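You operate a simulated robot arm through the tools that you are given. There is no shell and no other tool. Be economical: measure what you need, move in short steps, check, and stop when the job is done.

Carry out the task below with a simulated two-armed robot. There is one attempt and no reset: what you move stays moved.

## Task
Carry the white basin with both arms and set it on the left half of the bench. Then take the red measuring jug and leave it on the service table. Then take the beaker with the yellow band and put it on the top of the chiller. The order counts. Set down upright: red measuring jug, beaker with the yellow band.

Only the result counts: the job must be done as asked and must still hold three seconds after the hand-in. Knocking over, shifting, dropping, spilling or breaking anything else fails it.

## Robot
Two 7-joint arms with fingered hands on one trunk, on a base that drives. Base frame: it is fixed to the floor where the robot stands at the start and does not move with it; the origin is under the middle of the robot, x ahead of it, y to its left, z up; the surface under the hand at the start is at about z = 0.84. Lengths are in m, angles in degrees, forces in N, time in s.
The left shoulder is at the start at [0.07, 0.154, 1.097], the right one opposite. With the tool pointing down near the work surface each hand reaches from about 0.38 to 0.88 m from the robot's upright axis, wherever it stands, measured 20 degrees to its own side. Places, roughly: beaker with the yellow band [5.5, 4.25, 0.75]; left half of the bench [-1.6, 1.5, 0.8]; red measuring jug [1.75, -1.25, 0.5]; service table [0.5, 2.2, 0.9]; top of the chiller [4.8, 7.2, 0.9]. Payload 3.9 kg a hand.
The TCP of each hand is the grasp point between the finger pads, 0.03 m short of the fingertips. In the tool frame z runs along the fingers and y along their closing line. Largest opening 0.104 m; the body of the gripper starts 0.035 m behind the TCP. The gripper is a hand of 4 fingers: y runs from the thumb to the fingers, the wrist lies at [-0.017, -0.104, -0.178] in the tool frame, and closing takes about 1.5 s.
Orientation is that of the tool frame in the base frame, as a unit quaternion [w, x, y, z]. With the fingers straight down and the wrist toward the robot, the tool's x, y and z point along [0, 1, 0], [1, 0, 0] and [0, 0, -1] of the base frame.

## Interface
- The arms move only by the tool move_arm. It takes "left_increments", "right_increments" or both (then of equal length, played together; a hand with none holds still); each is a list of rows, each a list of 6 numbers: the shift along the base's x, y, z in m, then the turn, a rotation vector about the base's x, y, z in degrees. In form: [[x, y, z, wx, wy, wz], ...]. A call has 1 to 20 rows; each row shifts and turns the commanded pose from where the row before left it. "left_fingers" and "right_fingers" are, for a hand that has rows, the closure in counts, from 0 (fully open) to 255 (shut), set as the call begins (left out, the last holds). Each row takes 0.2 s and may step no farther than 0.05 m and 8.6 degrees from the row before; otherwise, or with a gripper value out of range, the whole call is refused. A pose out of reach is approached as far as the arm can. The call stops where the force on the tool passes 40 N (or 10 N more than at its start, if that is more) or the arm is blocked; 0.2 s more then pass. The fingers move at their own pace (about 0.072 m/s each) and stop on an object; they squeeze with about 23 N. The grip force told is the motor's: it shows also when the fingers shut on nothing. Time passes only in rows, and 0.2 s behind the last, so rows that do not move let the fingers close. The reply holds the time, the measured pose of the TCP, the force on the tool along the base axes, the opening and the grip force, in the units named above and with some noise, with the torque about the TCP (base axes, N m) and any sound that the robot's microphone picked up.
- Cameras (640 x 400 px; columns grow to the right, rows downward): "scene" is now at [0.1394, 0.0025, 1.333]; the picture's right is [0.02, -1.00, 0.00], its down [-0.60, -0.01, -0.80] and it looks along [0.80, 0.01, -0.60] (base axes); focal length 243 px, centre (320, 200). "left" rides on the left gripper at [-0.066, -0.09, -0.126] in its tool frame; the picture's right is [-0.78, -0.30, 0.56], its down [0.57, -0.70, 0.42] and it looks along [0.27, 0.65, 0.71] (tool axes); focal length 275 px, centre (320, 200). "right" rides on the right gripper at [0.066, -0.09, -0.126] in its tool frame; the picture's right is [-0.78, 0.30, -0.56], its down [-0.57, -0.70, 0.42] and it looks along [-0.26, 0.65, 0.71] (tool axes); focal length 275 px, centre (320, 200). There is no depth. A picture from a camera that has moved, and an enlarged one, comes with that camera's place and axes in the base frame and with its lens. The place of the scene camera against the robot may be out by one fixed shift of up to 0.012 m in any direction.
- camera(camera): a new picture of that camera. No time passes.
- slide_trunk(by): slides the trunk up (or, below 0, down) by that many m; the arms and the scene camera ride with it, the base frame stays. It gives what a move gives, with no picture.
- base_move(legs): drives the robot by 1 to 6 legs, each [ahead, turn to the left] in m and degrees, along the robot's own axes; the way and the turn of a leg run together, so that a leg with both is an arc; at most 1.5 m and 180 degrees a leg. The arms and the cameras ride along, it lands a little off, and it stops where it bumps. It gives what a move gives.
- curl_fingers(index, middle, ring, thumb_bend, thumb_turn, hand): sets how far each is bent, from 0 (flat) to 1 (curled in); at 0.3 the hand is open as for a grip, at 0.7 the pads meet at the TCP. One left out holds its place. A second passes; each finger stops where it meets its share of the squeeze, and holds until it gets a number again. A gripper value or a shape takes the hand back. It gives what a move gives, with no picture; readings hold the bend of each and the force on the fingers (four entries, about 0 where the hand has none), thumb and palm. thumb_turn goes from beside the hand (0) to across from the fingers (1), as for a grip.
- grasp_type(shape, hand): the hand has 4 fingers and takes this shape, open, in about a second: jaw (thumb against the fingers, like two jaws); tri (thumb and two fingers); tip (a fingertip pinch); poke (one finger out to press); point (the index stretched); flat (the hand flat); cup (the hand cupped); fist (a fist). The gripper value then closes the fingers along that shape, each until it touches; the sizes above hold for jaw. It gives what a move gives, with no picture.
- pan_tilt(pan, tilt): turns the head with the scene camera to pan (to the left, within 86 degrees either way) and tilt (down, from -29 to 69), counted from straight ahead of the robot. It gives what a move gives.
- inspect(camera, box): a new picture of the part [left, top, right, bottom] of that camera's present view, enlarged. No time passes.
- close_job(): hands the job in; it is judged then, once.

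Work in short steps. Places have to be worked out from the pictures, the camera data and where the tool is seen: move nearer, look again, correct. Check each grasp and each placing, and mend what went wrong. You have 165 turns and 130 pictures in all, those below and enlarged ones among them. Open the grippers and draw the arms clear of the work before you hand the job in, unless the task says otherwise.

The tools are called as a command line: name --argument value ..., lists and objects as JSON in quotes. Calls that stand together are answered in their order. move_arm: Moves the arms, as the interface text tells. Its arguments: {"type":"object","properties":{"left_increments":{"type":"array","items":{"type":"array","items":{"type":"number"}}},"left_fingers":{"type":"number"},"right_increments":{"type":"array","items":{"type":"array","items":{"type":"number"}}},"right_fingers":{"type":"number"}},"required":[]} The other tools are called the same way: slide_trunk (by) slides the trunk up or down; grasp_type (shape, hand) gives the hand a shape; curl_fingers (index, middle, ring, thumb_bend, thumb_turn, hand) moves the fingers one by one; base_move (legs) drives the base; pan_tilt (pan, tilt) turns the head that bears the scene camera; camera (camera) takes a picture; inspect (camera, box) takes an enlarged picture of a part of a camera's view; close_job () hands the job in.

At the start:

```text
t: 0.0
left_tool_pos: [0.5496, 0.2691, 1.1758]
left_orientation: [0.0, 0.707, 0.707, 0.0]
left_ft_force: [-0.2, 0.1, 0.1]
left_wrist_torque: [0.01, -0.02, 0.03]
left_width: 0.1037
left_grasp_force: 0.1
left_shape: jaw
left_bend: [0.3, 0.3, 0.3, 0.3, 0.97]
left_finger forces: [0.0, 0.0, 0.1, 0.0, 0.0, 0.0]
right_tool_pos: [0.4666, -0.1882, 1.1777]
right_orientation: [0.0, 0.707, 0.707, 0.0]
right_ft_force: [-0.4, 0.0, -0.8]
right_wrist_torque: [0.01, 0.0, -0.01]
right_width: 0.1038
right_grasp_force: 0.0
right_shape: jaw
right_bend: [0.3, 0.3, 0.3, 0.3, 0.97]
right_finger forces: [0.0, 0.0, 0.1, 0.0, 0.0, 0.0]
trunk travel left (down, up): [-0.55, 0.39]
robot x, y, heading: [-0.0018, -0.0027, -0.1]
head pan, tilt: [1.0, 37.2]
```

scene: 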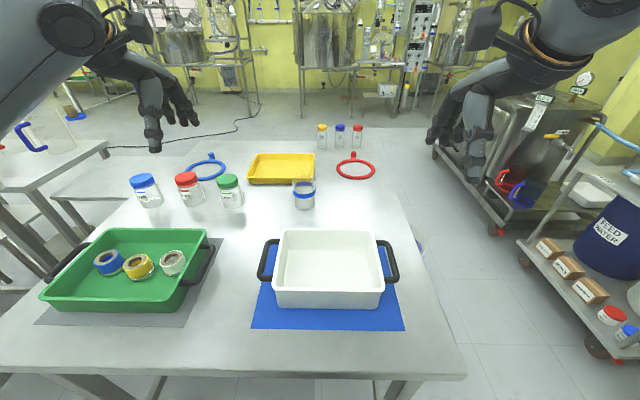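
right: 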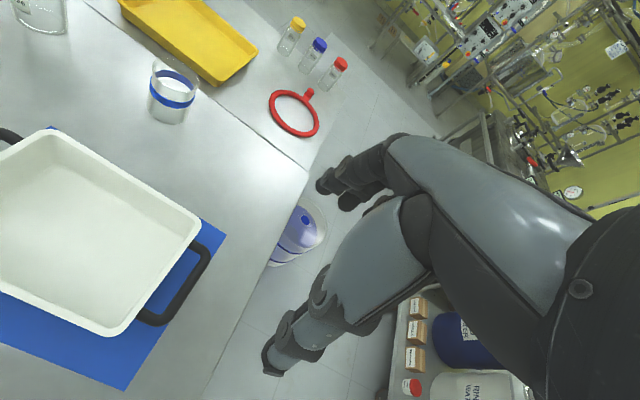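
left: 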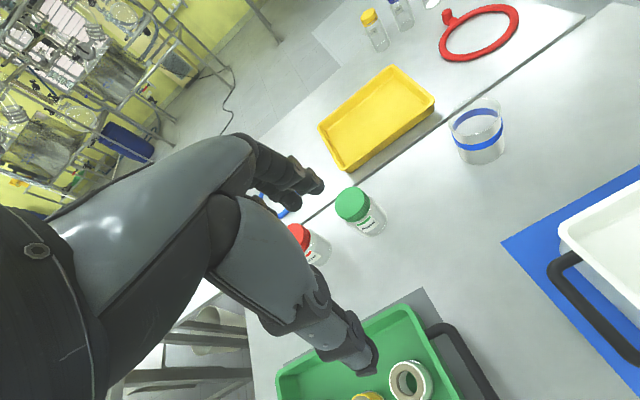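

I'll survey first: the basin sits ahead at about x 0.48, y −0.01, with handles at y +0.12 and −0.145. Zooming on the handles and looking to the sides.

inspect --camera "scene" --box '[230, 210, 430, 335]'

pan_tilt --pan 80 --tilt 20

camera --camera "scene"

pan_tilt --pan -80 --tilt 20

camera --camera "scene"

```text
3.20 times, centred on (330, 272) of scene
camera zoom: at [0.1394, 0.0025, 1.333], right [0.02, -1.0, 0.0], down [-0.6, -0.01, -0.8], along [0.8, 0.01, -0.6], focal length 777 px, centre (288, -32)
```

zoom: 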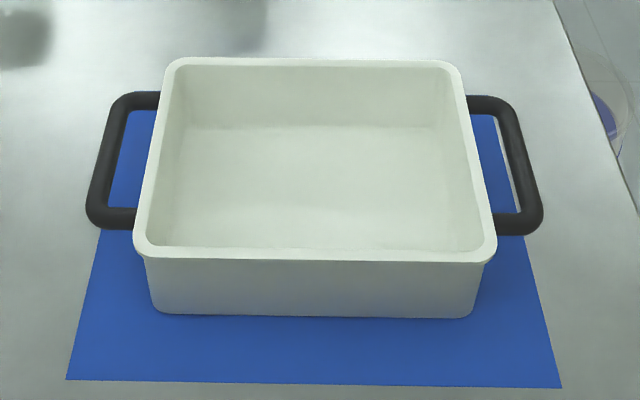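

```text
t: 1.5
left_tool_pos: [0.5486, 0.2694, 1.1757]
left_orientation: [0.0, 0.708, 0.707, 0.0]
left_ft_force: [-0.6, 0.8, -0.7]
left_wrist_torque: [-0.02, 0.02, 0.01]
left_width: 0.1038
left_grasp_force: 0.0
left_shape: jaw
left_bend: [0.3, 0.3, 0.3, 0.3, 0.97]
left_finger forces: [0.0, 0.1, 0.1, 0.0, 0.0, 0.0]
right_tool_pos: [0.4669, -0.1887, 1.1783]
right_orientation: [0.0, 0.707, 0.708, 0.0]
right_ft_force: [-1.1, 0.4, 0.2]
right_wrist_torque: [-0.02, 0.0, 0.01]
right_width: 0.1036
right_grasp_force: 0.1
right_shape: jaw
right_bend: [0.3, 0.3, 0.3, 0.3, 0.97]
right_finger forces: [0.0, 0.1, 0.0, 0.0, 0.0, 0.1]
trunk travel left (down, up): [-0.55, 0.39]
robot x, y, heading: [-0.0024, 0.0031, -0.2]
head pan, tilt: [80.0, 20.0]
```

```text
125 pictures are left
camera scene: at [0.0689, 0.0927, 1.3602], right [0.98, -0.17, 0.0], down [-0.06, -0.34, -0.94], along [0.16, 0.93, -0.34], focal length 243 px, centre (320, 200)
```

scene: 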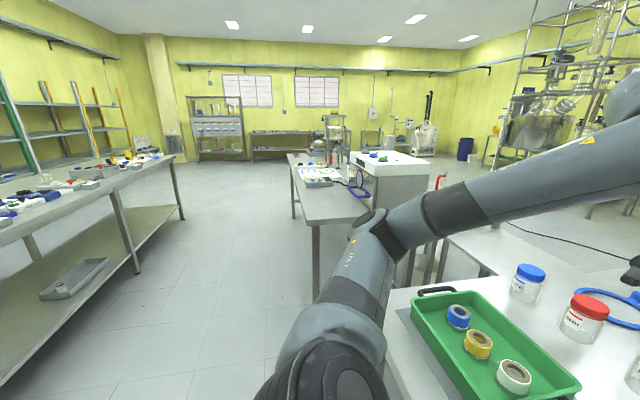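

```text
t: 4.0
left_tool_pos: [0.5494, 0.2686, 1.1764]
left_orientation: [-0.001, 0.707, 0.707, 0.0]
left_ft_force: [-0.3, 0.5, 0.2]
left_wrist_torque: [0.04, 0.02, -0.05]
left_width: 0.104
left_grasp_force: 0.1
left_shape: jaw
left_bend: [0.3, 0.3, 0.3, 0.3, 0.97]
left_finger forces: [0.0, 0.1, 0.0, 0.1, 0.0, 0.1]
right_tool_pos: [0.4658, -0.1884, 1.1789]
right_orientation: [0.0, 0.707, 0.707, 0.0]
right_ft_force: [0.0, -0.1, 0.6]
right_wrist_torque: [0.01, 0.0, -0.01]
right_width: 0.1036
right_grasp_force: 0.0
right_shape: jaw
right_bend: [0.3, 0.3, 0.3, 0.3, 0.97]
right_finger forces: [0.0, 0.0, 0.0, 0.0, 0.1, 0.1]
trunk travel left (down, up): [-0.55, 0.39]
robot x, y, heading: [0.004, 0.0023, 0.1]
head pan, tilt: [-80.0, 20.0]
```

```text
124 pictures are left
camera scene: at [0.0688, -0.0907, 1.3602], right [-0.98, -0.17, 0.0], down [-0.06, 0.34, -0.94], along [0.16, -0.93, -0.34], focal length 243 px, centre (320, 200)
```

scene: 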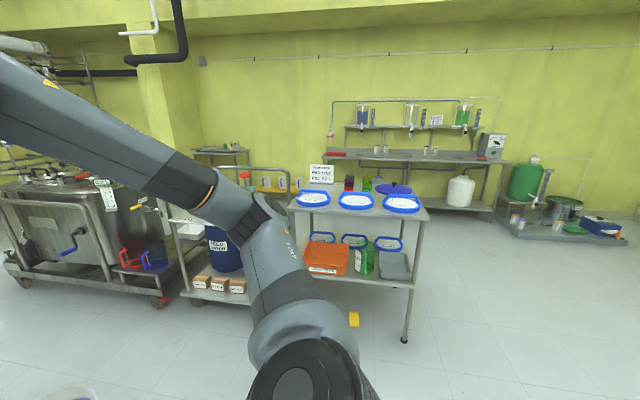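

The basin's rim is at z≈0.93 and its handle bars at about y=+0.134 and −0.153, x≈0.486. I turn both hands so they straddle the bars across y with the wrists outward, partly closed, and hover above.

pan_tilt --pan 0 --tilt 45

move_arm --left_increments '[[-0.0055, -0.01, -0.013, 0, 0, -8.18], [-0.0055, -0.01, -0.013, 0, 0, -8.18], [-0.0055, -0.01, -0.013, 0, 0, -8.18], [-0.0055, -0.01, -0.013, 0, 0, -8.18], [-0.0055, -0.01, -0.013, 0, 0, -8.18], [-0.0055, -0.01, -0.013, 0, 0, -8.18], [-0.0055, -0.01, -0.013, 0, 0, -8.18], [-0.0055, -0.01, -0.013, 0, 0, -8.18], [-0.0055, -0.01, -0.013, 0, 0, -8.18], [-0.0055, -0.01, -0.013, 0, 0, -8.18], [-0.0055, -0.01, -0.013, 0, 0, -8.2], [0, 0, 0, 0, 0, 0]]' --right_increments '[[0.0018, 0.001, -0.013, 0, 0, 8.18], [0.0018, 0.001, -0.013, 0, 0, 8.18], [0.0018, 0.001, -0.013, 0, 0, 8.18], [0.0018, 0.001, -0.013, 0, 0, 8.18], [0.0018, 0.001, -0.013, 0, 0, 8.18], [0.0018, 0.001, -0.013, 0, 0, 8.18], [0.0018, 0.001, -0.013, 0, 0, 8.18], [0.0018, 0.001, -0.013, 0, 0, 8.18], [0.0018, 0.001, -0.013, 0, 0, 8.18], [0.0018, 0.001, -0.013, 0, 0, 8.18], [0.0018, 0.001, -0.013, 0, 0, 8.2], [0, 0, 0, 0, 0, 0]]' --left_fingers 155 --right_fingers 155

camera --camera "scene"

camera --camera "left"

camera --camera "right"

```text
t: 5.5
left_tool_pos: [0.5499, 0.268, 1.1761]
left_orientation: [0.001, 0.708, 0.706, 0.0]
left_ft_force: [0.1, 0.2, -0.3]
left_wrist_torque: [-0.02, -0.02, -0.01]
left_width: 0.1036
left_grasp_force: 0.2
left_shape: jaw
left_bend: [0.3, 0.3, 0.3, 0.3, 0.97]
left_finger forces: [0.1, 0.1, 0.0, 0.0, 0.0, 0.0]
right_tool_pos: [0.4661, -0.1885, 1.1785]
right_orientation: [0.0, 0.707, 0.707, -0.001]
right_ft_force: [0.3, 0.4, -0.2]
right_wrist_torque: [-0.04, 0.01, -0.01]
right_width: 0.1038
right_grasp_force: 0.1
right_shape: jaw
right_bend: [0.3, 0.3, 0.3, 0.3, 0.97]
right_finger forces: [0.1, 0.0, 0.1, 0.1, 0.0, 0.0]
trunk travel left (down, up): [-0.55, 0.39]
robot x, y, heading: [0.0002, 0.0008, -0.1]
head pan, tilt: [0.0, 45.0]
```

```text
t: 8.1
left_tool_pos: [0.4874, 0.1581, 1.0335]
left_orientation: [0.0, 1.0, 0.0, 0.0]
left_ft_force: [-0.1, 0.1, 0.6]
left_wrist_torque: [0.0, 0.03, -0.01]
left_width: 0.0413
left_grasp_force: 0.1
left_shape: jaw
left_bend: [0.74, 0.49, 0.46, 0.72, 1.0]
left_finger forces: [0.0, 0.0, 0.1, 0.1, 0.1, 0.0]
right_tool_pos: [0.4757, -0.1395, 1.1084]
right_orientation: [-0.004, 0.414, 0.91, 0.01]
right_ft_force: [0.5, 0.7, 0.5]
right_wrist_torque: [0.02, 0.0, -0.05]
right_width: 0.0408
right_grasp_force: 0.0
right_shape: jaw
right_bend: [0.74, 0.49, 0.46, 0.72, 1.0]
right_finger forces: [0.1, 0.0, 0.0, 0.0, 0.0, 0.0]
right hand out of reach, approached as far as the arm can: row 5, 6, 7, 8, 9, 10, 11
trunk travel left (down, up): [-0.55, 0.39]
robot x, y, heading: [0.0018, -0.0003, 0.0]
head pan, tilt: [0.0, 45.0]
```

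```text
123 pictures are left
camera scene: at [0.1337, 0.0014, 1.3216], right [0.0, -1.0, 0.0], down [-0.71, 0.0, -0.71], along [0.71, 0.0, -0.71], focal length 243 px, centre (320, 200)
```

scene: 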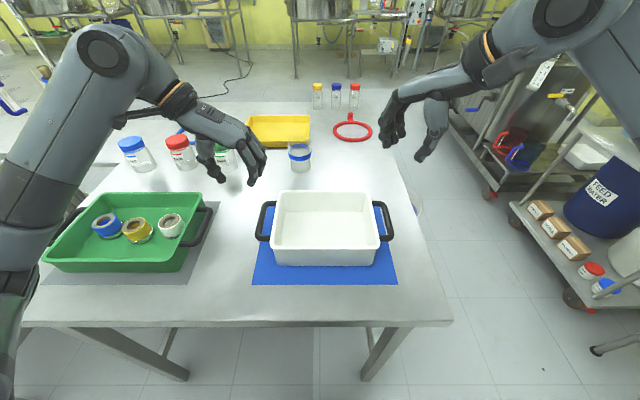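

```text
122 pictures are left
camera left: at [0.4222, 0.2491, 1.1609], right [-0.78, 0.3, -0.56], down [0.57, 0.7, -0.43], along [0.26, -0.65, -0.71], focal length 275 px, centre (320, 200)
```

left: 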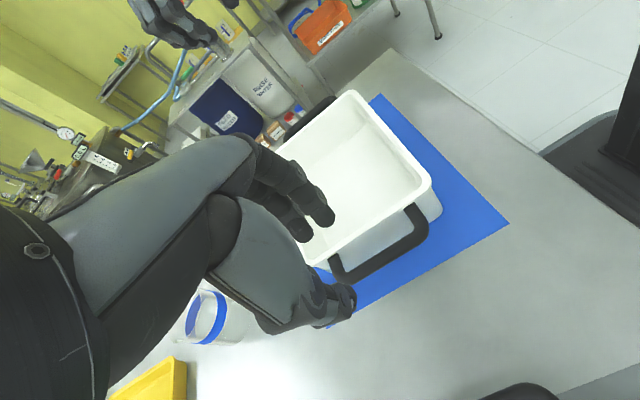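

```text
121 pictures are left
camera right: at [0.3657, -0.1516, 1.2329], right [0.73, -0.4, 0.55], down [-0.15, -0.88, -0.44], along [0.66, 0.24, -0.71], focal length 275 px, centre (320, 200)
```

right: 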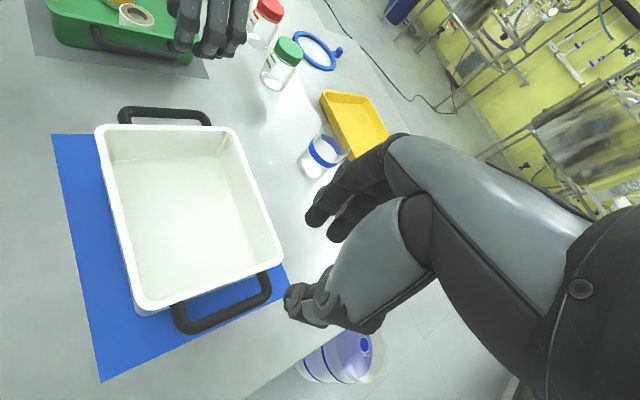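

The left hand reached its hover pose. The right one stalled partway through its turn, so I'll move it outward to mirror the left arm's starting place and see what it follows.

move_arm --right_increments '[[0.015, -0.025, 0.0, 0, 0, 0], [0.015, -0.025, 0.0, 0, 0, 0], [0.015, -0.025, 0.0, 0, 0, 0], [0.01, -0.025, 0.0, 0, 0, 0], [0.01, -0.02, 0.0, 0, 0, 0]]'

```text
t: 9.3
left_tool_pos: [0.4871, 0.1588, 1.035]
left_orientation: [0.001, 1.0, 0.0, 0.0]
left_ft_force: [-0.2, -0.1, 0.3]
left_wrist_torque: [-0.01, -0.03, -0.01]
left_width: 0.0416
left_grasp_force: 0.1
left_shape: jaw
left_bend: [0.74, 0.49, 0.46, 0.72, 1.0]
left_finger forces: [0.1, 0.0, 0.1, 0.0, 0.0, 0.0]
right_tool_pos: [0.4758, -0.1399, 1.1085]
right_orientation: [-0.004, 0.414, 0.91, 0.01]
right_ft_force: [0.3, 0.1, 0.0]
right_wrist_torque: [-0.02, 0.01, 0.01]
right_width: 0.041
right_grasp_force: 0.0
right_shape: jaw
right_bend: [0.74, 0.49, 0.46, 0.72, 1.0]
right_finger forces: [0.0, 0.0, 0.0, 0.0, 0.1, 0.0]
right hand out of reach, approached as far as the arm can: row 1, 2, 3, 4, 5
trunk travel left (down, up): [-0.55, 0.39]
robot x, y, heading: [-0.0014, -0.0006, -0.1]
head pan, tilt: [0.0, 45.0]
```

The commanded pose is kept and the right arm's solver is stuck. I turn the command back to the start orientation out at y≈−0.3, to try the turn again from there.

move_arm --right_increments '[[0, 0, 0.012, 0, 0, -8.18], [0, 0, 0.012, 0, 0, -8.18], [0, 0, 0.012, 0, 0, -8.18], [0, 0, 0.012, 0, 0, -8.18], [0, 0, 0.012, 0, 0, -8.18], [0, 0, 0.012, 0, 0, -8.18], [0, 0, 0.012, 0, 0, -8.18], [0, 0, 0.012, 0, 0, -8.18], [0, 0, 0.012, 0, 0, -8.18], [0, 0, 0.012, 0, 0, -8.18], [0, 0, 0.012, 0, 0, -8.2], [0, 0, 0, 0, 0, 0]]'

move_arm --right_increments '[[0, 0, 0, 0, 0, 8.18], [0, 0, 0, 0, 0, 8.18], [0, 0, 0, 0, 0, 8.18], [0, 0, 0, 0, 0, 8.18]]'

```text
t: 11.9
left_tool_pos: [0.4884, 0.1587, 1.0355]
left_orientation: [0.0, 1.0, 0.0, 0.0]
left_ft_force: [0.1, 0.8, 0.9]
left_wrist_torque: [0.01, 0.0, -0.05]
left_width: 0.041
left_grasp_force: 0.1
left_shape: jaw
left_bend: [0.74, 0.49, 0.46, 0.72, 1.0]
left_finger forces: [0.1, 0.1, 0.0, 0.0, 0.0, 0.0]
right_tool_pos: [0.476, -0.1415, 1.2424]
right_orientation: [0.003, 0.937, 0.35, 0.009]
right_ft_force: [0.4, -0.3, 0.6]
right_wrist_torque: [0.0, -0.03, 0.01]
right_width: 0.0408
right_grasp_force: 0.1
right_shape: jaw
right_bend: [0.74, 0.49, 0.46, 0.72, 1.0]
right_finger forces: [0.0, 0.0, 0.0, 0.1, 0.0, 0.1]
trunk travel left (down, up): [-0.55, 0.39]
robot x, y, heading: [0.0029, 0.002, -0.3]
head pan, tilt: [0.0, 45.0]
```

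```text
t: 12.9
left_tool_pos: [0.4883, 0.1575, 1.0345]
left_orientation: [0.001, 1.0, 0.0, 0.001]
left_ft_force: [0.9, 0.0, -0.3]
left_wrist_torque: [0.03, 0.0, 0.02]
left_width: 0.0411
left_grasp_force: 0.0
left_shape: jaw
left_bend: [0.74, 0.49, 0.46, 0.72, 1.0]
left_finger forces: [0.0, 0.0, 0.1, 0.0, 0.0, 0.1]
right_tool_pos: [0.4761, -0.1405, 1.2409]
right_orientation: [0.002, 0.799, 0.601, 0.011]
right_ft_force: [0.0, -0.5, -0.3]
right_wrist_torque: [0.0, 0.02, -0.02]
right_width: 0.0409
right_grasp_force: 0.1
right_shape: jaw
right_bend: [0.74, 0.49, 0.46, 0.72, 1.0]
right_finger forces: [0.0, 0.0, 0.0, 0.0, 0.0, 0.1]
trunk travel left (down, up): [-0.55, 0.39]
robot x, y, heading: [0.0009, 0.0003, 0.3]
head pan, tilt: [0.0, 45.0]
```

So unreachable rows simply don't count. The right hand is now at about −16° of turn; I'll move it outward to y≈−0.28 while turning +106° in total.

move_arm --right_increments '[[0.015, -0.03, -0.01, 0, 0, 0], [0.015, -0.03, -0.01, 0, 0, 0], [0.015, -0.03, -0.01, 0, 0, 0], [0.015, -0.03, -0.01, 0, 0, 0], [0.01, -0.02, -0.01, 0, 0, 8.18], [0, 0, -0.01, 0, 0, 8.18], [0, 0, -0.005, 0, 0, 8.18], [0, 0, -0.005, 0, 0, 8.18], [0, 0, -0.005, 0, 0, 8.18], [0, 0, -0.005, 0, 0, 8.18], [-0.005, 0.01, -0.01, 0, 0, 8.18], [-0.005, 0.01, -0.01, 0, 0, 8.18], [-0.005, 0.01, -0.01, 0, 0, 8.18], [-0.005, 0.01, -0.01, 0, 0, 8.18], [-0.005, 0.01, -0.01, 0, 0, 8.18], [-0.005, 0.01, -0.01, 0, 0, 8.18], [-0.005, 0.01, -0.01, 0, 0, 8.18]]'

```text
t: 16.5
left_tool_pos: [0.4864, 0.1577, 1.0349]
left_orientation: [0.0, 1.0, 0.0, -0.001]
left_ft_force: [0.1, -0.6, 0.4]
left_wrist_torque: [0.0, 0.04, 0.0]
left_width: 0.0412
left_grasp_force: 0.0
left_shape: jaw
left_bend: [0.74, 0.49, 0.46, 0.72, 1.0]
left_finger forces: [0.0, 0.0, 0.0, 0.0, 0.1, 0.1]
right_tool_pos: [0.4226, -0.2022, 1.1176]
right_orientation: [-0.033, 0.434, 0.9, -0.02]
right_ft_force: [0.3, -0.6, -0.5]
right_wrist_torque: [0.03, 0.0, 0.0]
right_width: 0.0409
right_grasp_force: 0.0
right_shape: jaw
right_bend: [0.74, 0.49, 0.46, 0.72, 1.0]
right_finger forces: [0.0, 0.0, 0.1, 0.1, 0.0, 0.0]
right hand out of reach, approached as far as the arm can: row 9, 10, 11, 12, 13, 14, 15, 16, 17
trunk travel left (down, up): [-0.55, 0.39]
robot x, y, heading: [-0.0018, -0.0006, 0.0]
head pan, tilt: [0.0, 45.0]
```

Stuck at about the same turn again. I'll back off the turn, extend the right arm lower and farther out, and try there.

move_arm --right_increments '[[0, 0, 0, 0, 0, -8.18], [0, 0, 0, 0, 0, -8.18], [0.02, -0.01, 0, 0, 0, -8.18], [0.02, -0.015, 0, 0, 0, -8.18], [0.03, -0.02, 0, 0, 0, -8.18], [0.03, -0.03, -0.01, 0, 0, 0], [0.03, -0.03, -0.02, 0, 0, 0], [0.03, -0.03, -0.02, 0, 0, 0], [0.0, -0.03, -0.02, 0, 0, 0], [0.0, -0.02, -0.02, 0, 0, 0]]'

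move_arm --right_increments '[[0, 0, 0, 0, 0, 8.18], [0, 0, 0, 0, 0, 8.18], [0, 0, 0, 0, 0, 8.18], [0, 0, 0, 0, 0, 8.18], [0, 0, 0, 0, 0, 8.18], [0, 0, 0, 0, 0, 8.18], [0, 0, 0, 0, 0, 8.18], [0, 0, 0, 0, 0, 8.18], [0, 0, 0, 0, 0, 8.18], [0, 0, 0, 0, 0, 8.18]]'

camera --camera "scene"

```text
t: 18.7
left_tool_pos: [0.4873, 0.1573, 1.0337]
left_orientation: [0.0, 1.0, 0.0, 0.0]
left_ft_force: [-0.1, 0.9, 0.1]
left_wrist_torque: [0.0, 0.04, -0.02]
left_width: 0.0415
left_grasp_force: 0.0
left_shape: jaw
left_bend: [0.74, 0.49, 0.46, 0.72, 1.0]
left_finger forces: [0.0, 0.0, 0.0, 0.1, 0.0, 0.1]
right_tool_pos: [0.5829, -0.3867, 1.0297]
right_orientation: [-0.038, 0.722, 0.691, -0.008]
right_ft_force: [0.1, 0.1, 0.2]
right_wrist_torque: [-0.03, 0.0, 0.0]
right_width: 0.041
right_grasp_force: 0.1
right_shape: jaw
right_bend: [0.74, 0.49, 0.46, 0.72, 1.0]
right_finger forces: [0.0, 0.0, 0.0, 0.0, 0.1, 0.0]
trunk travel left (down, up): [-0.55, 0.39]
robot x, y, heading: [0.0008, -0.0006, -0.1]
head pan, tilt: [0.0, 45.0]
```

```text
t: 20.9
left_tool_pos: [0.4875, 0.1574, 1.0334]
left_orientation: [0.001, 1.0, 0.001, 0.0]
left_ft_force: [0.2, 0.2, -0.2]
left_wrist_torque: [-0.02, 0.01, 0.01]
left_width: 0.0413
left_grasp_force: 0.1
left_shape: jaw
left_bend: [0.74, 0.49, 0.46, 0.72, 1.0]
left_finger forces: [0.1, 0.0, 0.0, 0.0, 0.1, 0.0]
right_tool_pos: [0.582, -0.3869, 1.03]
right_orientation: [-0.037, 0.704, 0.709, -0.008]
right_ft_force: [0.2, -0.9, 0.3]
right_wrist_torque: [0.05, -0.02, -0.01]
right_width: 0.0408
right_grasp_force: 0.1
right_shape: jaw
right_bend: [0.74, 0.49, 0.46, 0.72, 1.0]
right_finger forces: [0.1, 0.0, 0.0, 0.1, 0.0, 0.0]
right hand out of reach, approached as far as the arm can: row 1, 2, 3, 4, 5, 6, 7, 8, 9, 10
trunk travel left (down, up): [-0.55, 0.39]
robot x, y, heading: [0.0005, -0.0024, -0.3]
head pan, tilt: [0.0, 45.0]
```

```text
120 pictures are left
camera scene: at [0.1339, 0.0009, 1.3215], right [0.0, -1.0, 0.0], down [-0.71, 0.0, -0.71], along [0.71, 0.0, -0.71], focal length 243 px, centre (320, 200)
```

scene: 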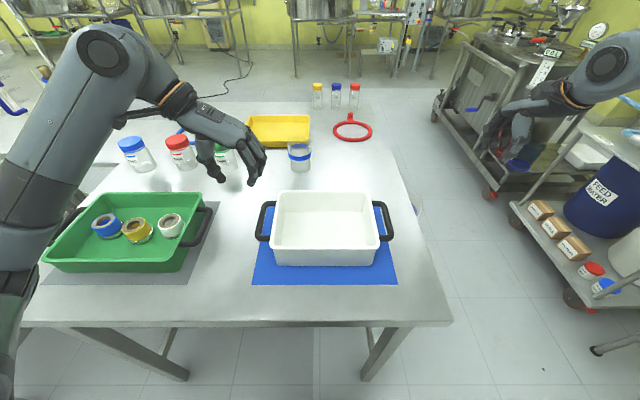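

Going outward makes the limit worse, so the right wrist is probably wound the other way. I'll try the opposite turn, −90°, with the thumb inside the loop and the fingers outside.

move_arm --right_increments '[[-0.01, 0.02, 0.01, 0, 0, -8.18], [-0.01, 0.02, 0.01, 0, 0, -8.18], [-0.01, 0.02, 0.01, 0, 0, -8.18], [-0.01, 0.02, 0.01, 0, 0, -8.18], [-0.01, 0.02, 0.01, 0, 0, -8.18], [-0.01, 0.02, 0.01, 0, 0, -8.18], [-0.01, 0.02, 0, 0, 0, -8.18], [-0.01, 0.02, 0, 0, 0, -8.18], [-0.01, 0.02, 0, 0, 0, -8.18], [0, 0.02, 0, 0, 0, -8.18], [0, 0.02, 0, 0, 0, -8.18]]'

```text
t: 23.3
left_tool_pos: [0.4875, 0.1593, 1.0339]
left_orientation: [0.0, 1.0, 0.0, 0.0]
left_ft_force: [0.3, -0.2, -0.2]
left_wrist_torque: [-0.04, 0.01, 0.01]
left_width: 0.0409
left_grasp_force: 0.0
left_shape: jaw
left_bend: [0.74, 0.49, 0.46, 0.72, 1.0]
left_finger forces: [0.0, 0.0, 0.0, 0.1, 0.0, 0.0]
right_tool_pos: [0.4929, -0.1668, 1.0893]
right_orientation: [-0.032, 0.999, 0.002, 0.02]
right_ft_force: [0.1, 0.5, -0.3]
right_wrist_torque: [-0.01, -0.02, 0.01]
right_width: 0.0405
right_grasp_force: 0.1
right_shape: jaw
right_bend: [0.74, 0.49, 0.46, 0.72, 1.0]
right_finger forces: [0.1, 0.1, 0.0, 0.0, 0.0, 0.0]
trunk travel left (down, up): [-0.55, 0.39]
robot x, y, heading: [-0.0005, -0.0004, -0.2]
head pan, tilt: [0.0, 45.0]
```

That worked. I'll level the right hand's small tilt and bring both hands to just above the bars (z≈0.985) for a close look.

move_arm --left_increments '[[-0.001, -0.006, -0.0125, 0, 0, 0], [-0.001, -0.006, -0.0125, 0, 0, 0], [-0.001, -0.006, -0.0125, 0, 0, 0], [-0.001, -0.005, -0.0125, 0, 0, 0], [0, 0, 0, 0, 0, 0]]' --right_increments '[[-0.002, 0.004, -0.026, -0.93, 0.58, 0], [-0.002, 0.003, -0.026, -0.93, 0.58, 0], [-0.002, 0.003, -0.026, -0.93, 0.58, 0], [-0.003, 0.003, -0.026, -0.93, 0.58, 0], [0, 0, 0, 0, 0, 0]]'

camera --camera "scene"

camera --camera "left"

camera --camera "right"

```text
t: 24.5
left_tool_pos: [0.4833, 0.1342, 0.9839]
left_orientation: [0.001, 1.0, 0.001, 0.0]
left_ft_force: [-1.1, 0.4, -0.3]
left_wrist_torque: [0.0, -0.02, 0.01]
left_width: 0.041
left_grasp_force: 0.0
left_shape: jaw
left_bend: [0.74, 0.49, 0.46, 0.72, 1.0]
left_finger forces: [0.1, 0.0, 0.0, 0.1, 0.0, 0.0]
right_tool_pos: [0.484, -0.1549, 0.9836]
right_orientation: [0.001, 1.0, 0.002, 0.001]
right_ft_force: [0.0, -0.8, 0.2]
right_wrist_torque: [0.03, -0.01, 0.02]
right_width: 0.0408
right_grasp_force: 0.1
right_shape: jaw
right_bend: [0.74, 0.49, 0.46, 0.72, 1.0]
right_finger forces: [0.0, 0.1, 0.0, 0.0, 0.0, 0.1]
trunk travel left (down, up): [-0.55, 0.39]
robot x, y, heading: [0.0027, 0.0023, 0.1]
head pan, tilt: [0.0, 45.0]
```

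```text
119 pictures are left
camera scene: at [0.1333, 0.001, 1.3216], right [0.0, -1.0, 0.0], down [-0.71, 0.0, -0.71], along [0.71, 0.0, -0.71], focal length 243 px, centre (320, 200)
```

scene: 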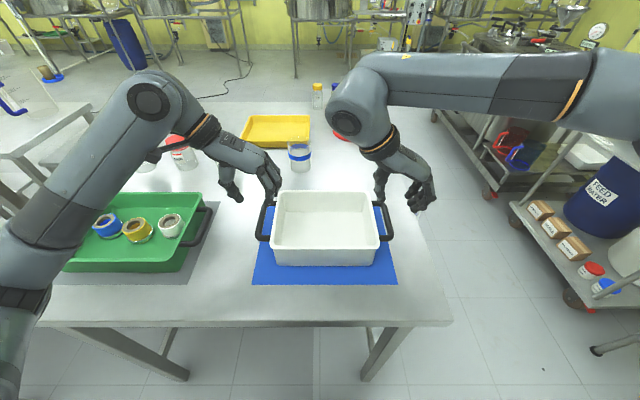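

```text
118 pictures are left
camera left: at [0.4182, 0.2253, 1.1109], right [-0.78, 0.3, -0.56], down [0.57, 0.7, -0.42], along [0.27, -0.65, -0.71], focal length 275 px, centre (320, 200)
```

left: 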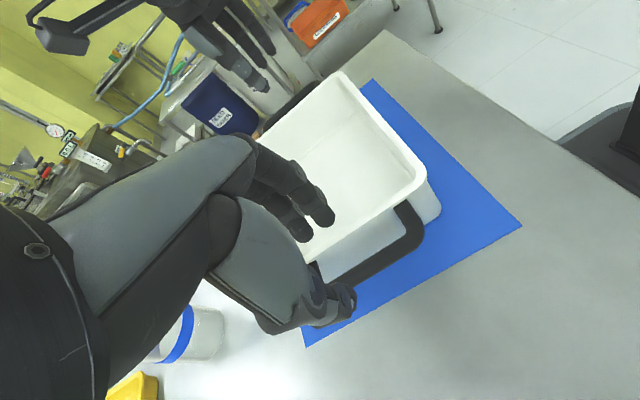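

```text
117 pictures are left
camera right: at [0.5497, -0.0641, 1.1092], right [-0.77, -0.3, 0.56], down [-0.58, 0.7, -0.43], along [-0.26, -0.65, -0.71], focal length 275 px, centre (320, 200)
```

right: 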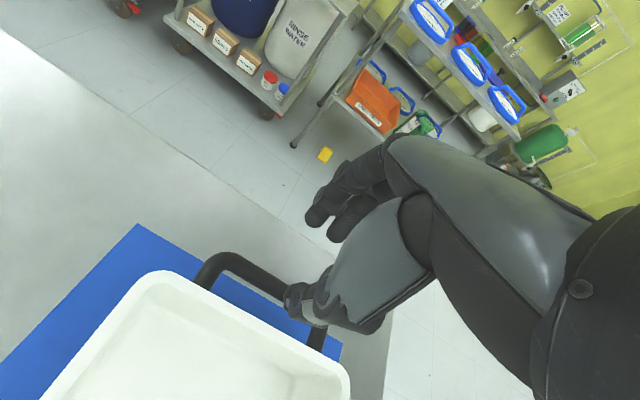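

Both hands are above the bars. Zooming in on each to check the alignment.

inspect --camera "scene" --box '[220, 140, 320, 265]'

inspect --camera "scene" --box '[350, 140, 450, 265]'

inspect --camera "left" --box '[240, 140, 440, 340]'

```text
3.20 times, centred on (270, 202) of scene
camera zoom: at [0.1333, 0.001, 1.3216], right [0.0, -1.0, 0.0], down [-0.71, 0.0, -0.71], along [0.71, 0.0, -0.71], focal length 777 px, centre (480, 192)
```

zoom: 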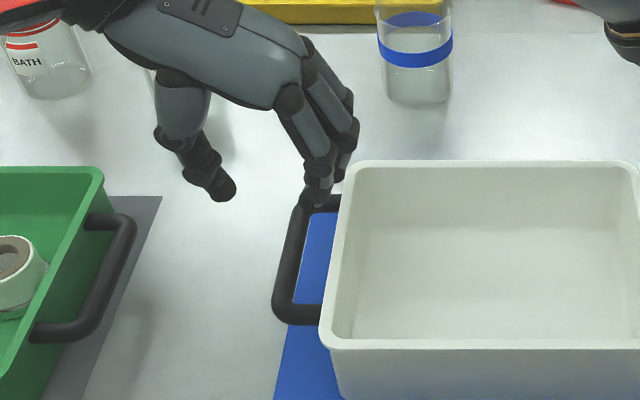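

```text
3.20 times, centred on (400, 202) of scene
camera zoom: at [0.1333, 0.001, 1.3216], right [0.0, -1.0, 0.0], down [-0.71, 0.0, -0.71], along [0.71, 0.0, -0.71], focal length 777 px, centre (64, 192)
```

zoom: 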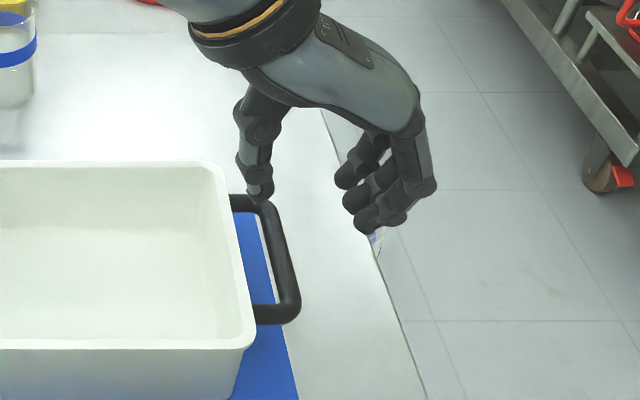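

```text
2.00 times, centred on (340, 240) of left
camera zoom: at [0.4182, 0.2253, 1.1109], right [-0.78, 0.3, -0.56], down [0.57, 0.7, -0.42], along [0.27, -0.65, -0.71], focal length 551 px, centre (280, 120)
```

zoom: 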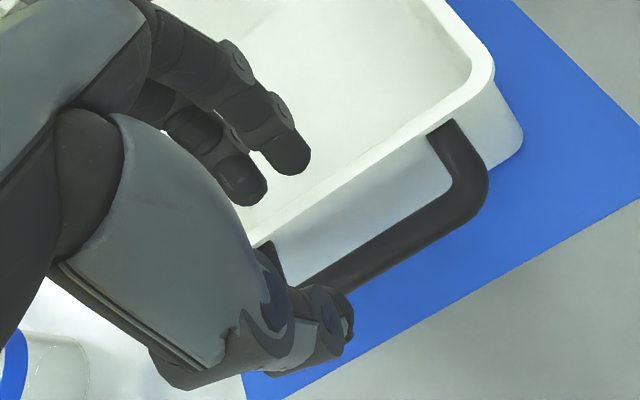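

Bars measured at about y=+0.1365 and −0.153, with loop gaps near 3 cm. I'll offset the hands slightly outward, narrow the opening to 0.034 and descend in small steps.

move_arm --left_increments '[[0.002, 0.009, 0, 0, 0, 0], [0.0005, 0, 0, 0, 0, 0], [0, 0, -0.012, 0, 0, 0], [0, 0, -0.012, 0, 0, 0], [0, 0, -0.012, 0, 0, 0], [0, 0, -0.01, 0, 0, 0], [0, 0, 0, 0, 0, 0]]' --right_increments '[[0.002, -0.003, 0, 0, 0, 0], [0, 0, 0, 0, 0, 0], [0, 0, -0.012, 0, 0, 0], [0, 0, -0.012, 0, 0, 0], [0, 0, -0.012, 0, 0, 0], [0, 0, -0.01, 0, 0, 0], [0, 0, 0, 0, 0, 0]]' --left_fingers 172 --right_fingers 172

inspect --camera "scene" --box '[220, 140, 320, 265]'

inspect --camera "scene" --box '[350, 140, 450, 265]'

```text
t: 26.1
left_tool_pos: [0.4869, 0.1457, 0.9379]
left_orientation: [0.001, 1.0, 0.0, 0.0]
left_ft_force: [0.2, 0.3, 0.5]
left_wrist_torque: [0.01, -0.01, 0.0]
left_width: 0.0342
left_grasp_force: 0.1
left_shape: jaw
left_bend: [0.74, 0.52, 0.5, 0.73, 1.0]
left_finger forces: [0.1, 0.0, 0.0, 0.0, 0.0, 0.0]
right_tool_pos: [0.4864, -0.1557, 0.9394]
right_orientation: [0.002, 1.0, 0.002, 0.001]
right_ft_force: [-0.9, 0.1, -0.3]
right_wrist_torque: [0.0, 0.03, 0.0]
right_width: 0.0342
right_grasp_force: 0.0
right_shape: jaw
right_bend: [0.74, 0.52, 0.5, 0.73, 1.0]
right_finger forces: [0.1, 0.0, 0.0, 0.0, 0.1, 0.1]
trunk travel left (down, up): [-0.55, 0.39]
robot x, y, heading: [0.0027, -0.0004, 0.1]
head pan, tilt: [0.0, 45.0]
```

```text
3.20 times, centred on (270, 202) of scene
camera zoom: at [0.1338, 0.0009, 1.3216], right [0.0, -1.0, 0.0], down [-0.71, 0.0, -0.71], along [0.71, 0.0, -0.71], focal length 777 px, centre (480, 192)
```

zoom: 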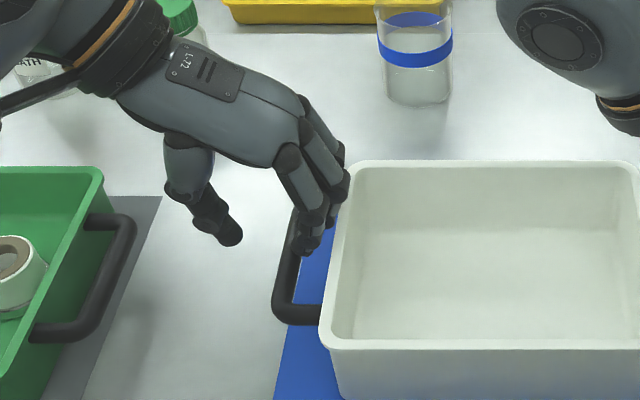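

```text
3.20 times, centred on (400, 202) of scene
camera zoom: at [0.1338, 0.0009, 1.3216], right [0.0, -1.0, 0.0], down [-0.71, 0.0, -0.71], along [0.71, 0.0, -0.71], focal length 777 px, centre (64, 192)
```

zoom: 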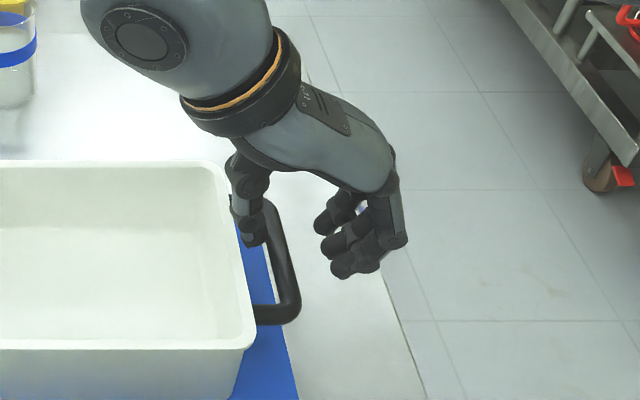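

The finger knuckles would land on the rim if the hands went straight down. I'll raise slightly and tilt both hands 15° so the fingertips point inward and the knuckles lean away from the rim, then look.

move_arm --left_increments '[[0, 0, 0.012, 0, 0, 0], [0, 0, 0, -7.5, 0, 0], [0, 0, 0, -7.5, 0, 0], [0, 0, -0.012, 0, 0, 0], [0, 0, 0, 0, 0, 0]]' --right_increments '[[0, -0.003, 0.012, 0, 0, 0], [0, -0.003, 0, 7.5, 0, 0], [0, 0, 0, 7.5, 0, 0], [0, 0, -0.012, 0, 0, 0], [0, 0, 0, 0, 0, 0]]'

inspect --camera "scene" --box '[220, 140, 320, 265]'

inspect --camera "scene" --box '[350, 140, 450, 265]'

```text
t: 27.3
left_tool_pos: [0.4861, 0.1446, 0.9385]
left_orientation: [0.131, 0.991, 0.001, -0.001]
left_ft_force: [1.1, -0.7, 0.2]
left_wrist_torque: [0.03, 0.0, 0.04]
left_width: 0.0342
left_grasp_force: 0.1
left_shape: jaw
left_bend: [0.74, 0.52, 0.5, 0.73, 1.0]
left_finger forces: [0.1, 0.0, 0.1, 0.0, 0.0, 0.0]
right_tool_pos: [0.4855, -0.162, 0.9381]
right_orientation: [-0.13, 0.992, 0.004, 0.0]
right_ft_force: [0.0, -0.2, 0.1]
right_wrist_torque: [0.0, 0.01, -0.02]
right_width: 0.0337
right_grasp_force: 0.1
right_shape: jaw
right_bend: [0.74, 0.52, 0.5, 0.73, 1.0]
right_finger forces: [0.0, 0.1, 0.1, 0.1, 0.1, 0.0]
trunk travel left (down, up): [-0.55, 0.39]
robot x, y, heading: [-0.0009, -0.0024, 0.3]
head pan, tilt: [0.0, 45.0]
```

```text
3.20 times, centred on (270, 202) of scene
camera zoom: at [0.1336, 0.0009, 1.3216], right [0.0, -1.0, 0.0], down [-0.71, 0.0, -0.71], along [0.71, 0.0, -0.71], focal length 777 px, centre (480, 192)
```

zoom: 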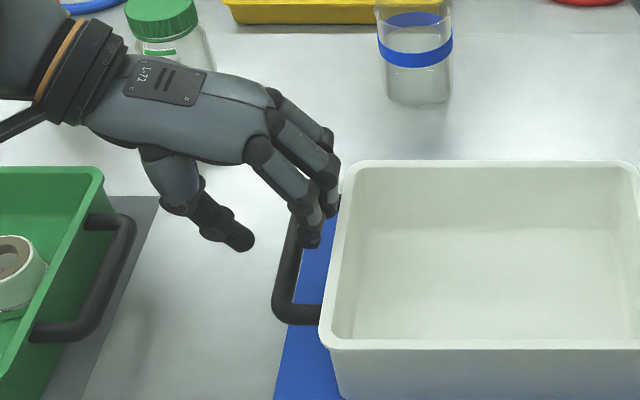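

```text
3.20 times, centred on (400, 202) of scene
camera zoom: at [0.1336, 0.0009, 1.3216], right [0.0, -1.0, 0.0], down [-0.71, 0.0, -0.71], along [0.71, 0.0, -0.71], focal length 777 px, centre (64, 192)
```

zoom: 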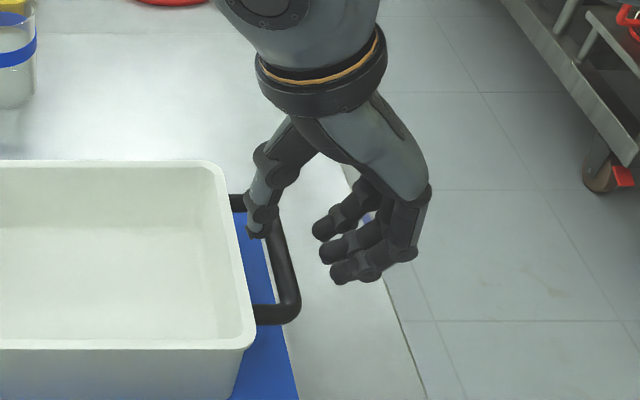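

Now the fingertips fall inside the loops with the knuckles clear. Descending 3 cm in small steps.

move_arm --left_increments '[[0, 0, -0.008, 0, 0, 0], [0, 0, -0.008, 0, 0, 0], [0, 0, -0.008, 0, 0, 0], [0, 0, -0.006, 0, 0, 0], [0, 0, 0, 0, 0, 0]]' --right_increments '[[0, 0, -0.008, 0, 0, 0], [0, 0, -0.008, 0, 0, 0], [0, 0, -0.008, 0, 0, 0], [0, 0, -0.006, 0, 0, 0], [0, 0, 0, 0, 0, 0]]'

inspect --camera "scene" --box '[220, 140, 320, 265]'

inspect --camera "scene" --box '[350, 140, 450, 265]'

```text
t: 28.5
left_tool_pos: [0.4876, 0.1441, 0.9066]
left_orientation: [0.131, 0.991, 0.0, 0.0]
left_ft_force: [-0.6, 0.4, 1.7]
left_wrist_torque: [-0.05, -0.06, -0.02]
left_width: 0.0339
left_grasp_force: 0.1
left_shape: jaw
left_bend: [0.74, 0.53, 0.49, 0.73, 1.0]
left_finger forces: [0.0, 1.1, 1.1, 0.1, 0.0, 0.1]
right_tool_pos: [0.4849, -0.1629, 0.9086]
right_orientation: [-0.13, 0.991, 0.002, 0.0]
right_ft_force: [0.5, 0.0, 0.2]
right_wrist_torque: [-0.02, 0.03, 0.01]
right_width: 0.0342
right_grasp_force: 0.0
right_shape: jaw
right_bend: [0.74, 0.52, 0.5, 0.73, 1.0]
right_finger forces: [0.0, 0.0, 0.1, 0.0, 0.0, 0.0]
trunk travel left (down, up): [-0.55, 0.39]
robot x, y, heading: [0.0014, 0.0033, -0.2]
head pan, tilt: [0.0, 45.0]
```

```text
3.20 times, centred on (270, 202) of scene
camera zoom: at [0.1335, 0.0011, 1.3216], right [0.0, -1.0, 0.0], down [-0.71, 0.0, -0.71], along [0.71, 0.0, -0.71], focal length 777 px, centre (480, 192)
```

zoom: 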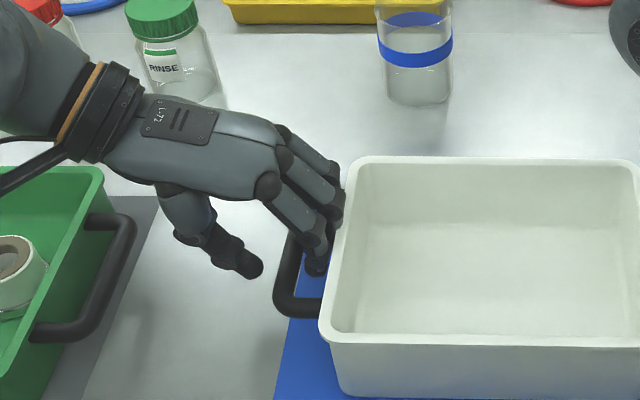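

```text
3.20 times, centred on (400, 202) of scene
camera zoom: at [0.1335, 0.0011, 1.3216], right [0.0, -1.0, 0.0], down [-0.71, 0.0, -0.71], along [0.71, 0.0, -0.71], focal length 777 px, centre (64, 192)
```

zoom: 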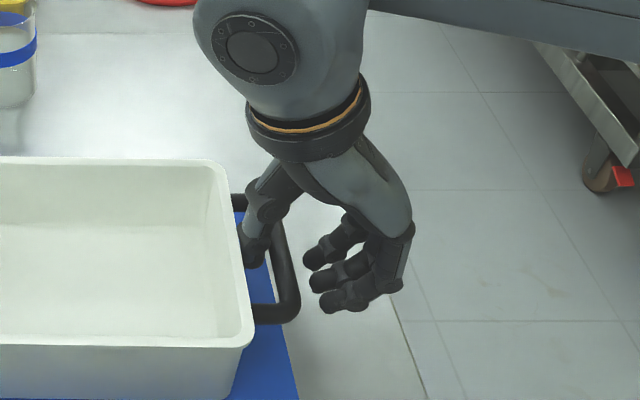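

Both are in the loops with only a light touch on the left. Closing both grips.

move_arm --left_increments '[[0, 0, 0, 0, 0, 0], [0, 0, 0, 0, 0, 0], [0, 0, 0, 0, 0, 0], [0, 0, 0, 0, 0, 0], [0, 0, 0, 0, 0, 0], [0, 0, 0, 0, 0, 0], [0, 0, 0, 0, 0, 0], [0, 0, 0, 0, 0, 0]]' --right_increments '[[0, 0, 0, 0, 0, 0], [0, 0, 0, 0, 0, 0], [0, 0, 0, 0, 0, 0], [0, 0, 0, 0, 0, 0], [0, 0, 0, 0, 0, 0], [0, 0, 0, 0, 0, 0], [0, 0, 0, 0, 0, 0], [0, 0, 0, 0, 0, 0]]' --left_fingers 255 --right_fingers 255

camera --camera "scene"

```text
t: 30.3
left_tool_pos: [0.4894, 0.1433, 0.9062]
left_orientation: [0.131, 0.991, 0.0, 0.001]
left_ft_force: [0.1, -11.5, 0.4]
left_wrist_torque: [-0.06, -0.02, -0.07]
left_width: 0.0065
left_grasp_force: 23.0
left_shape: jaw
left_bend: [0.74, 0.56, 0.49, 0.52, 1.0]
left_finger forces: [15.9, 3.5, 3.9, 0.1, 15.0, 0.1]
right_tool_pos: [0.4839, -0.1627, 0.9075]
right_orientation: [-0.13, 0.991, 0.003, 0.001]
right_ft_force: [0.8, 11.9, 0.3]
right_wrist_torque: [0.07, -0.01, -0.07]
right_width: 0.0062
right_grasp_force: 23.1
right_shape: jaw
right_bend: [0.7, 0.7, 0.7, 0.76, 1.0]
right_finger forces: [9.7, 1.6, 0.0, 0.0, 21.7, 0.0]
trunk travel left (down, up): [-0.55, 0.39]
robot x, y, heading: [0.0007, -0.0003, -0.1]
head pan, tilt: [0.0, 45.0]
```

```text
107 pictures are left
camera scene: at [0.1342, 0.001, 1.3215], right [0.0, -1.0, 0.0], down [-0.71, 0.0, -0.71], along [0.71, 0.0, -0.71], focal length 243 px, centre (320, 200)
```

scene: 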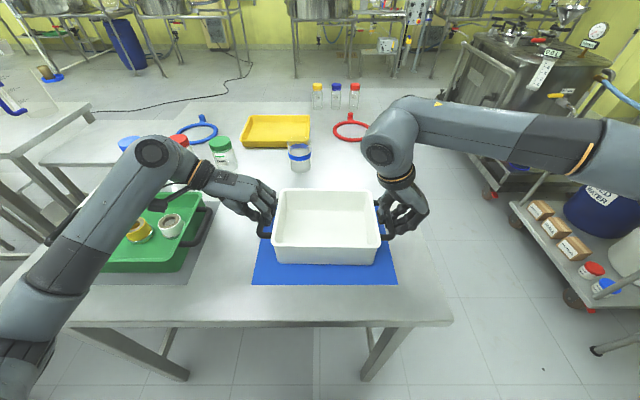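

The inner digits press on the bars, but the widths are small. I'll zoom to see whether the bars are actually held.

inspect --camera "scene" --box '[240, 165, 310, 253]'

inspect --camera "scene" --box '[360, 165, 430, 253]'

camera --camera "left"

camera --camera "right"

```text
4.55 times, centred on (275, 209) of scene
camera zoom: at [0.1342, 0.001, 1.3215], right [0.0, -1.0, 0.0], down [-0.71, 0.0, -0.71], along [0.71, 0.0, -0.71], focal length 1104 px, centre (524, 159)
```

zoom: 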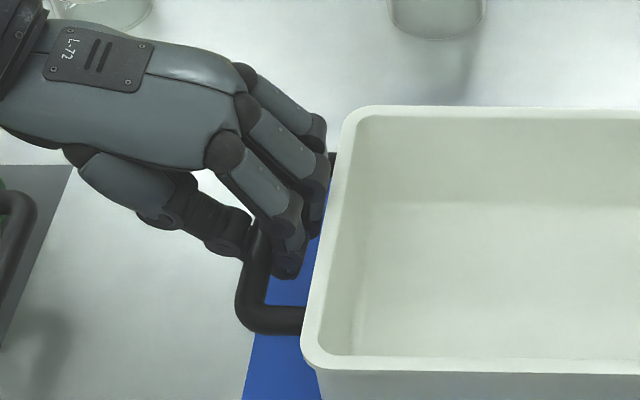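

```text
4.55 times, centred on (395, 209) of scene
camera zoom: at [0.1342, 0.001, 1.3215], right [0.0, -1.0, 0.0], down [-0.71, 0.0, -0.71], along [0.71, 0.0, -0.71], focal length 1104 px, centre (-21, 159)
```

zoom: 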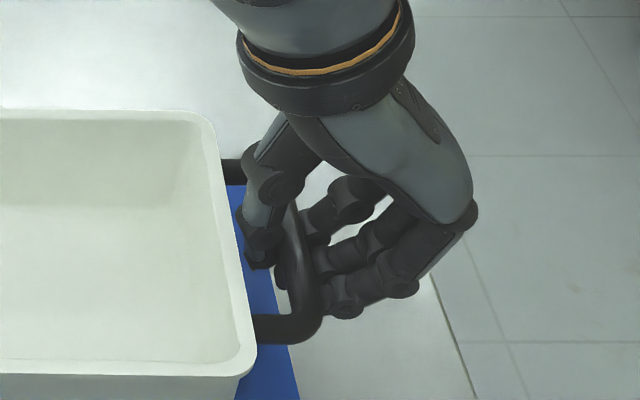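

```text
104 pictures are left
camera left: at [0.423, 0.2641, 1.0059], right [-0.78, 0.14, -0.61], down [0.57, 0.57, -0.59], along [0.26, -0.81, -0.52], focal length 275 px, centre (320, 200)
```

left: 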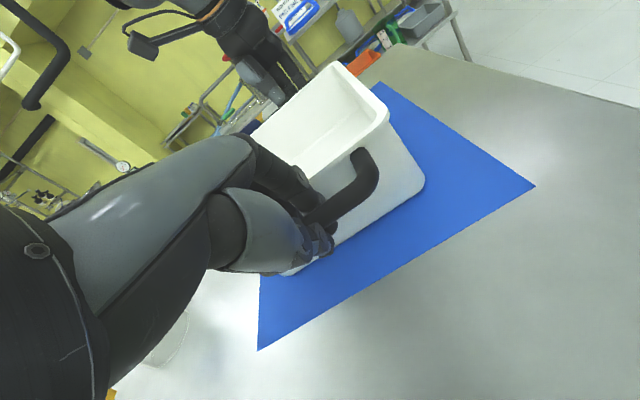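

```text
103 pictures are left
camera right: at [0.5514, -0.1072, 1.0512], right [-0.77, -0.43, 0.46], down [-0.58, 0.78, -0.23], along [-0.26, -0.44, -0.86], focal length 275 px, centre (320, 200)
```

right: 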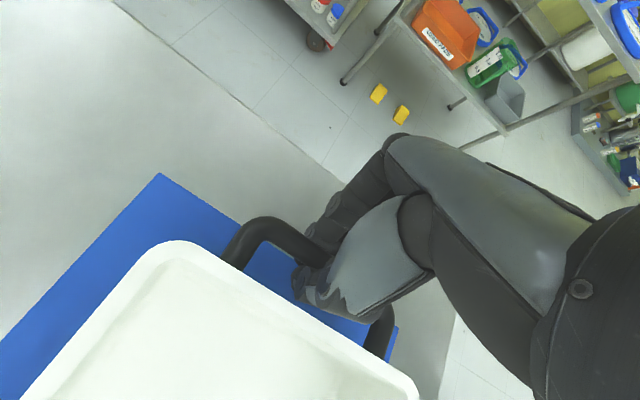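

Both are held: the left pinches its bar and the right has its fingers hooked under the bar with the thumb inside. Lifting 4 cm together to test.

move_arm --left_increments '[[0, 0, 0.005, 0, 0, 0], [0, 0, 0.005, 0, 0, 0], [0, 0, 0.01, 0, 0, 0], [0, 0, 0.01, 0, 0, 0], [0, 0, 0.01, 0, 0, 0], [0, 0, 0, 0, 0, 0]]' --right_increments '[[0, 0, 0.005, 0, 0, 0], [0, 0, 0.005, 0, 0, 0], [0, 0, 0.01, 0, 0, 0], [0, 0, 0.01, 0, 0, 0], [0, 0, 0.01, 0, 0, 0], [0, 0, 0, 0, 0, 0]]'

camera --camera "scene"

```text
t: 31.7
left_tool_pos: [0.4887, 0.1442, 0.9485]
left_orientation: [0.131, 0.991, 0.0, -0.001]
left_ft_force: [-0.1, -15.3, -0.3]
left_wrist_torque: [-0.13, -0.02, -0.04]
left_width: 0.0066
left_grasp_force: 22.8
left_shape: jaw
left_bend: [0.74, 0.56, 0.48, 0.52, 1.0]
left_finger forces: [16.8, 4.0, 3.9, 0.0, 14.0, 0.0]
right_tool_pos: [0.4865, -0.163, 0.9475]
right_orientation: [-0.131, 0.991, 0.004, 0.0]
right_ft_force: [0.7, 15.0, -0.8]
right_wrist_torque: [0.09, 0.03, -0.07]
right_width: 0.0059
right_grasp_force: 23.3
right_shape: jaw
right_bend: [0.7, 0.7, 0.7, 0.76, 1.0]
right_finger forces: [8.9, 1.6, 0.1, 0.1, 22.9, 0.0]
trunk travel left (down, up): [-0.55, 0.39]
robot x, y, heading: [-0.0037, -0.0011, -0.0]
head pan, tilt: [0.0, 45.0]
```

```text
102 pictures are left
camera scene: at [0.1343, 0.0011, 1.3215], right [0.0, -1.0, 0.0], down [-0.71, 0.0, -0.71], along [0.71, 0.0, -0.71], focal length 243 px, centre (320, 200)
```

scene: 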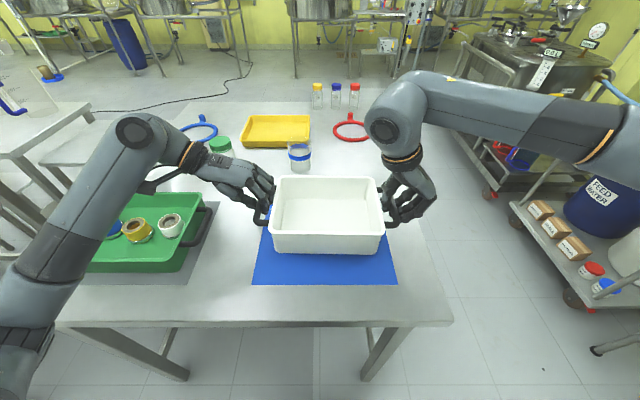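

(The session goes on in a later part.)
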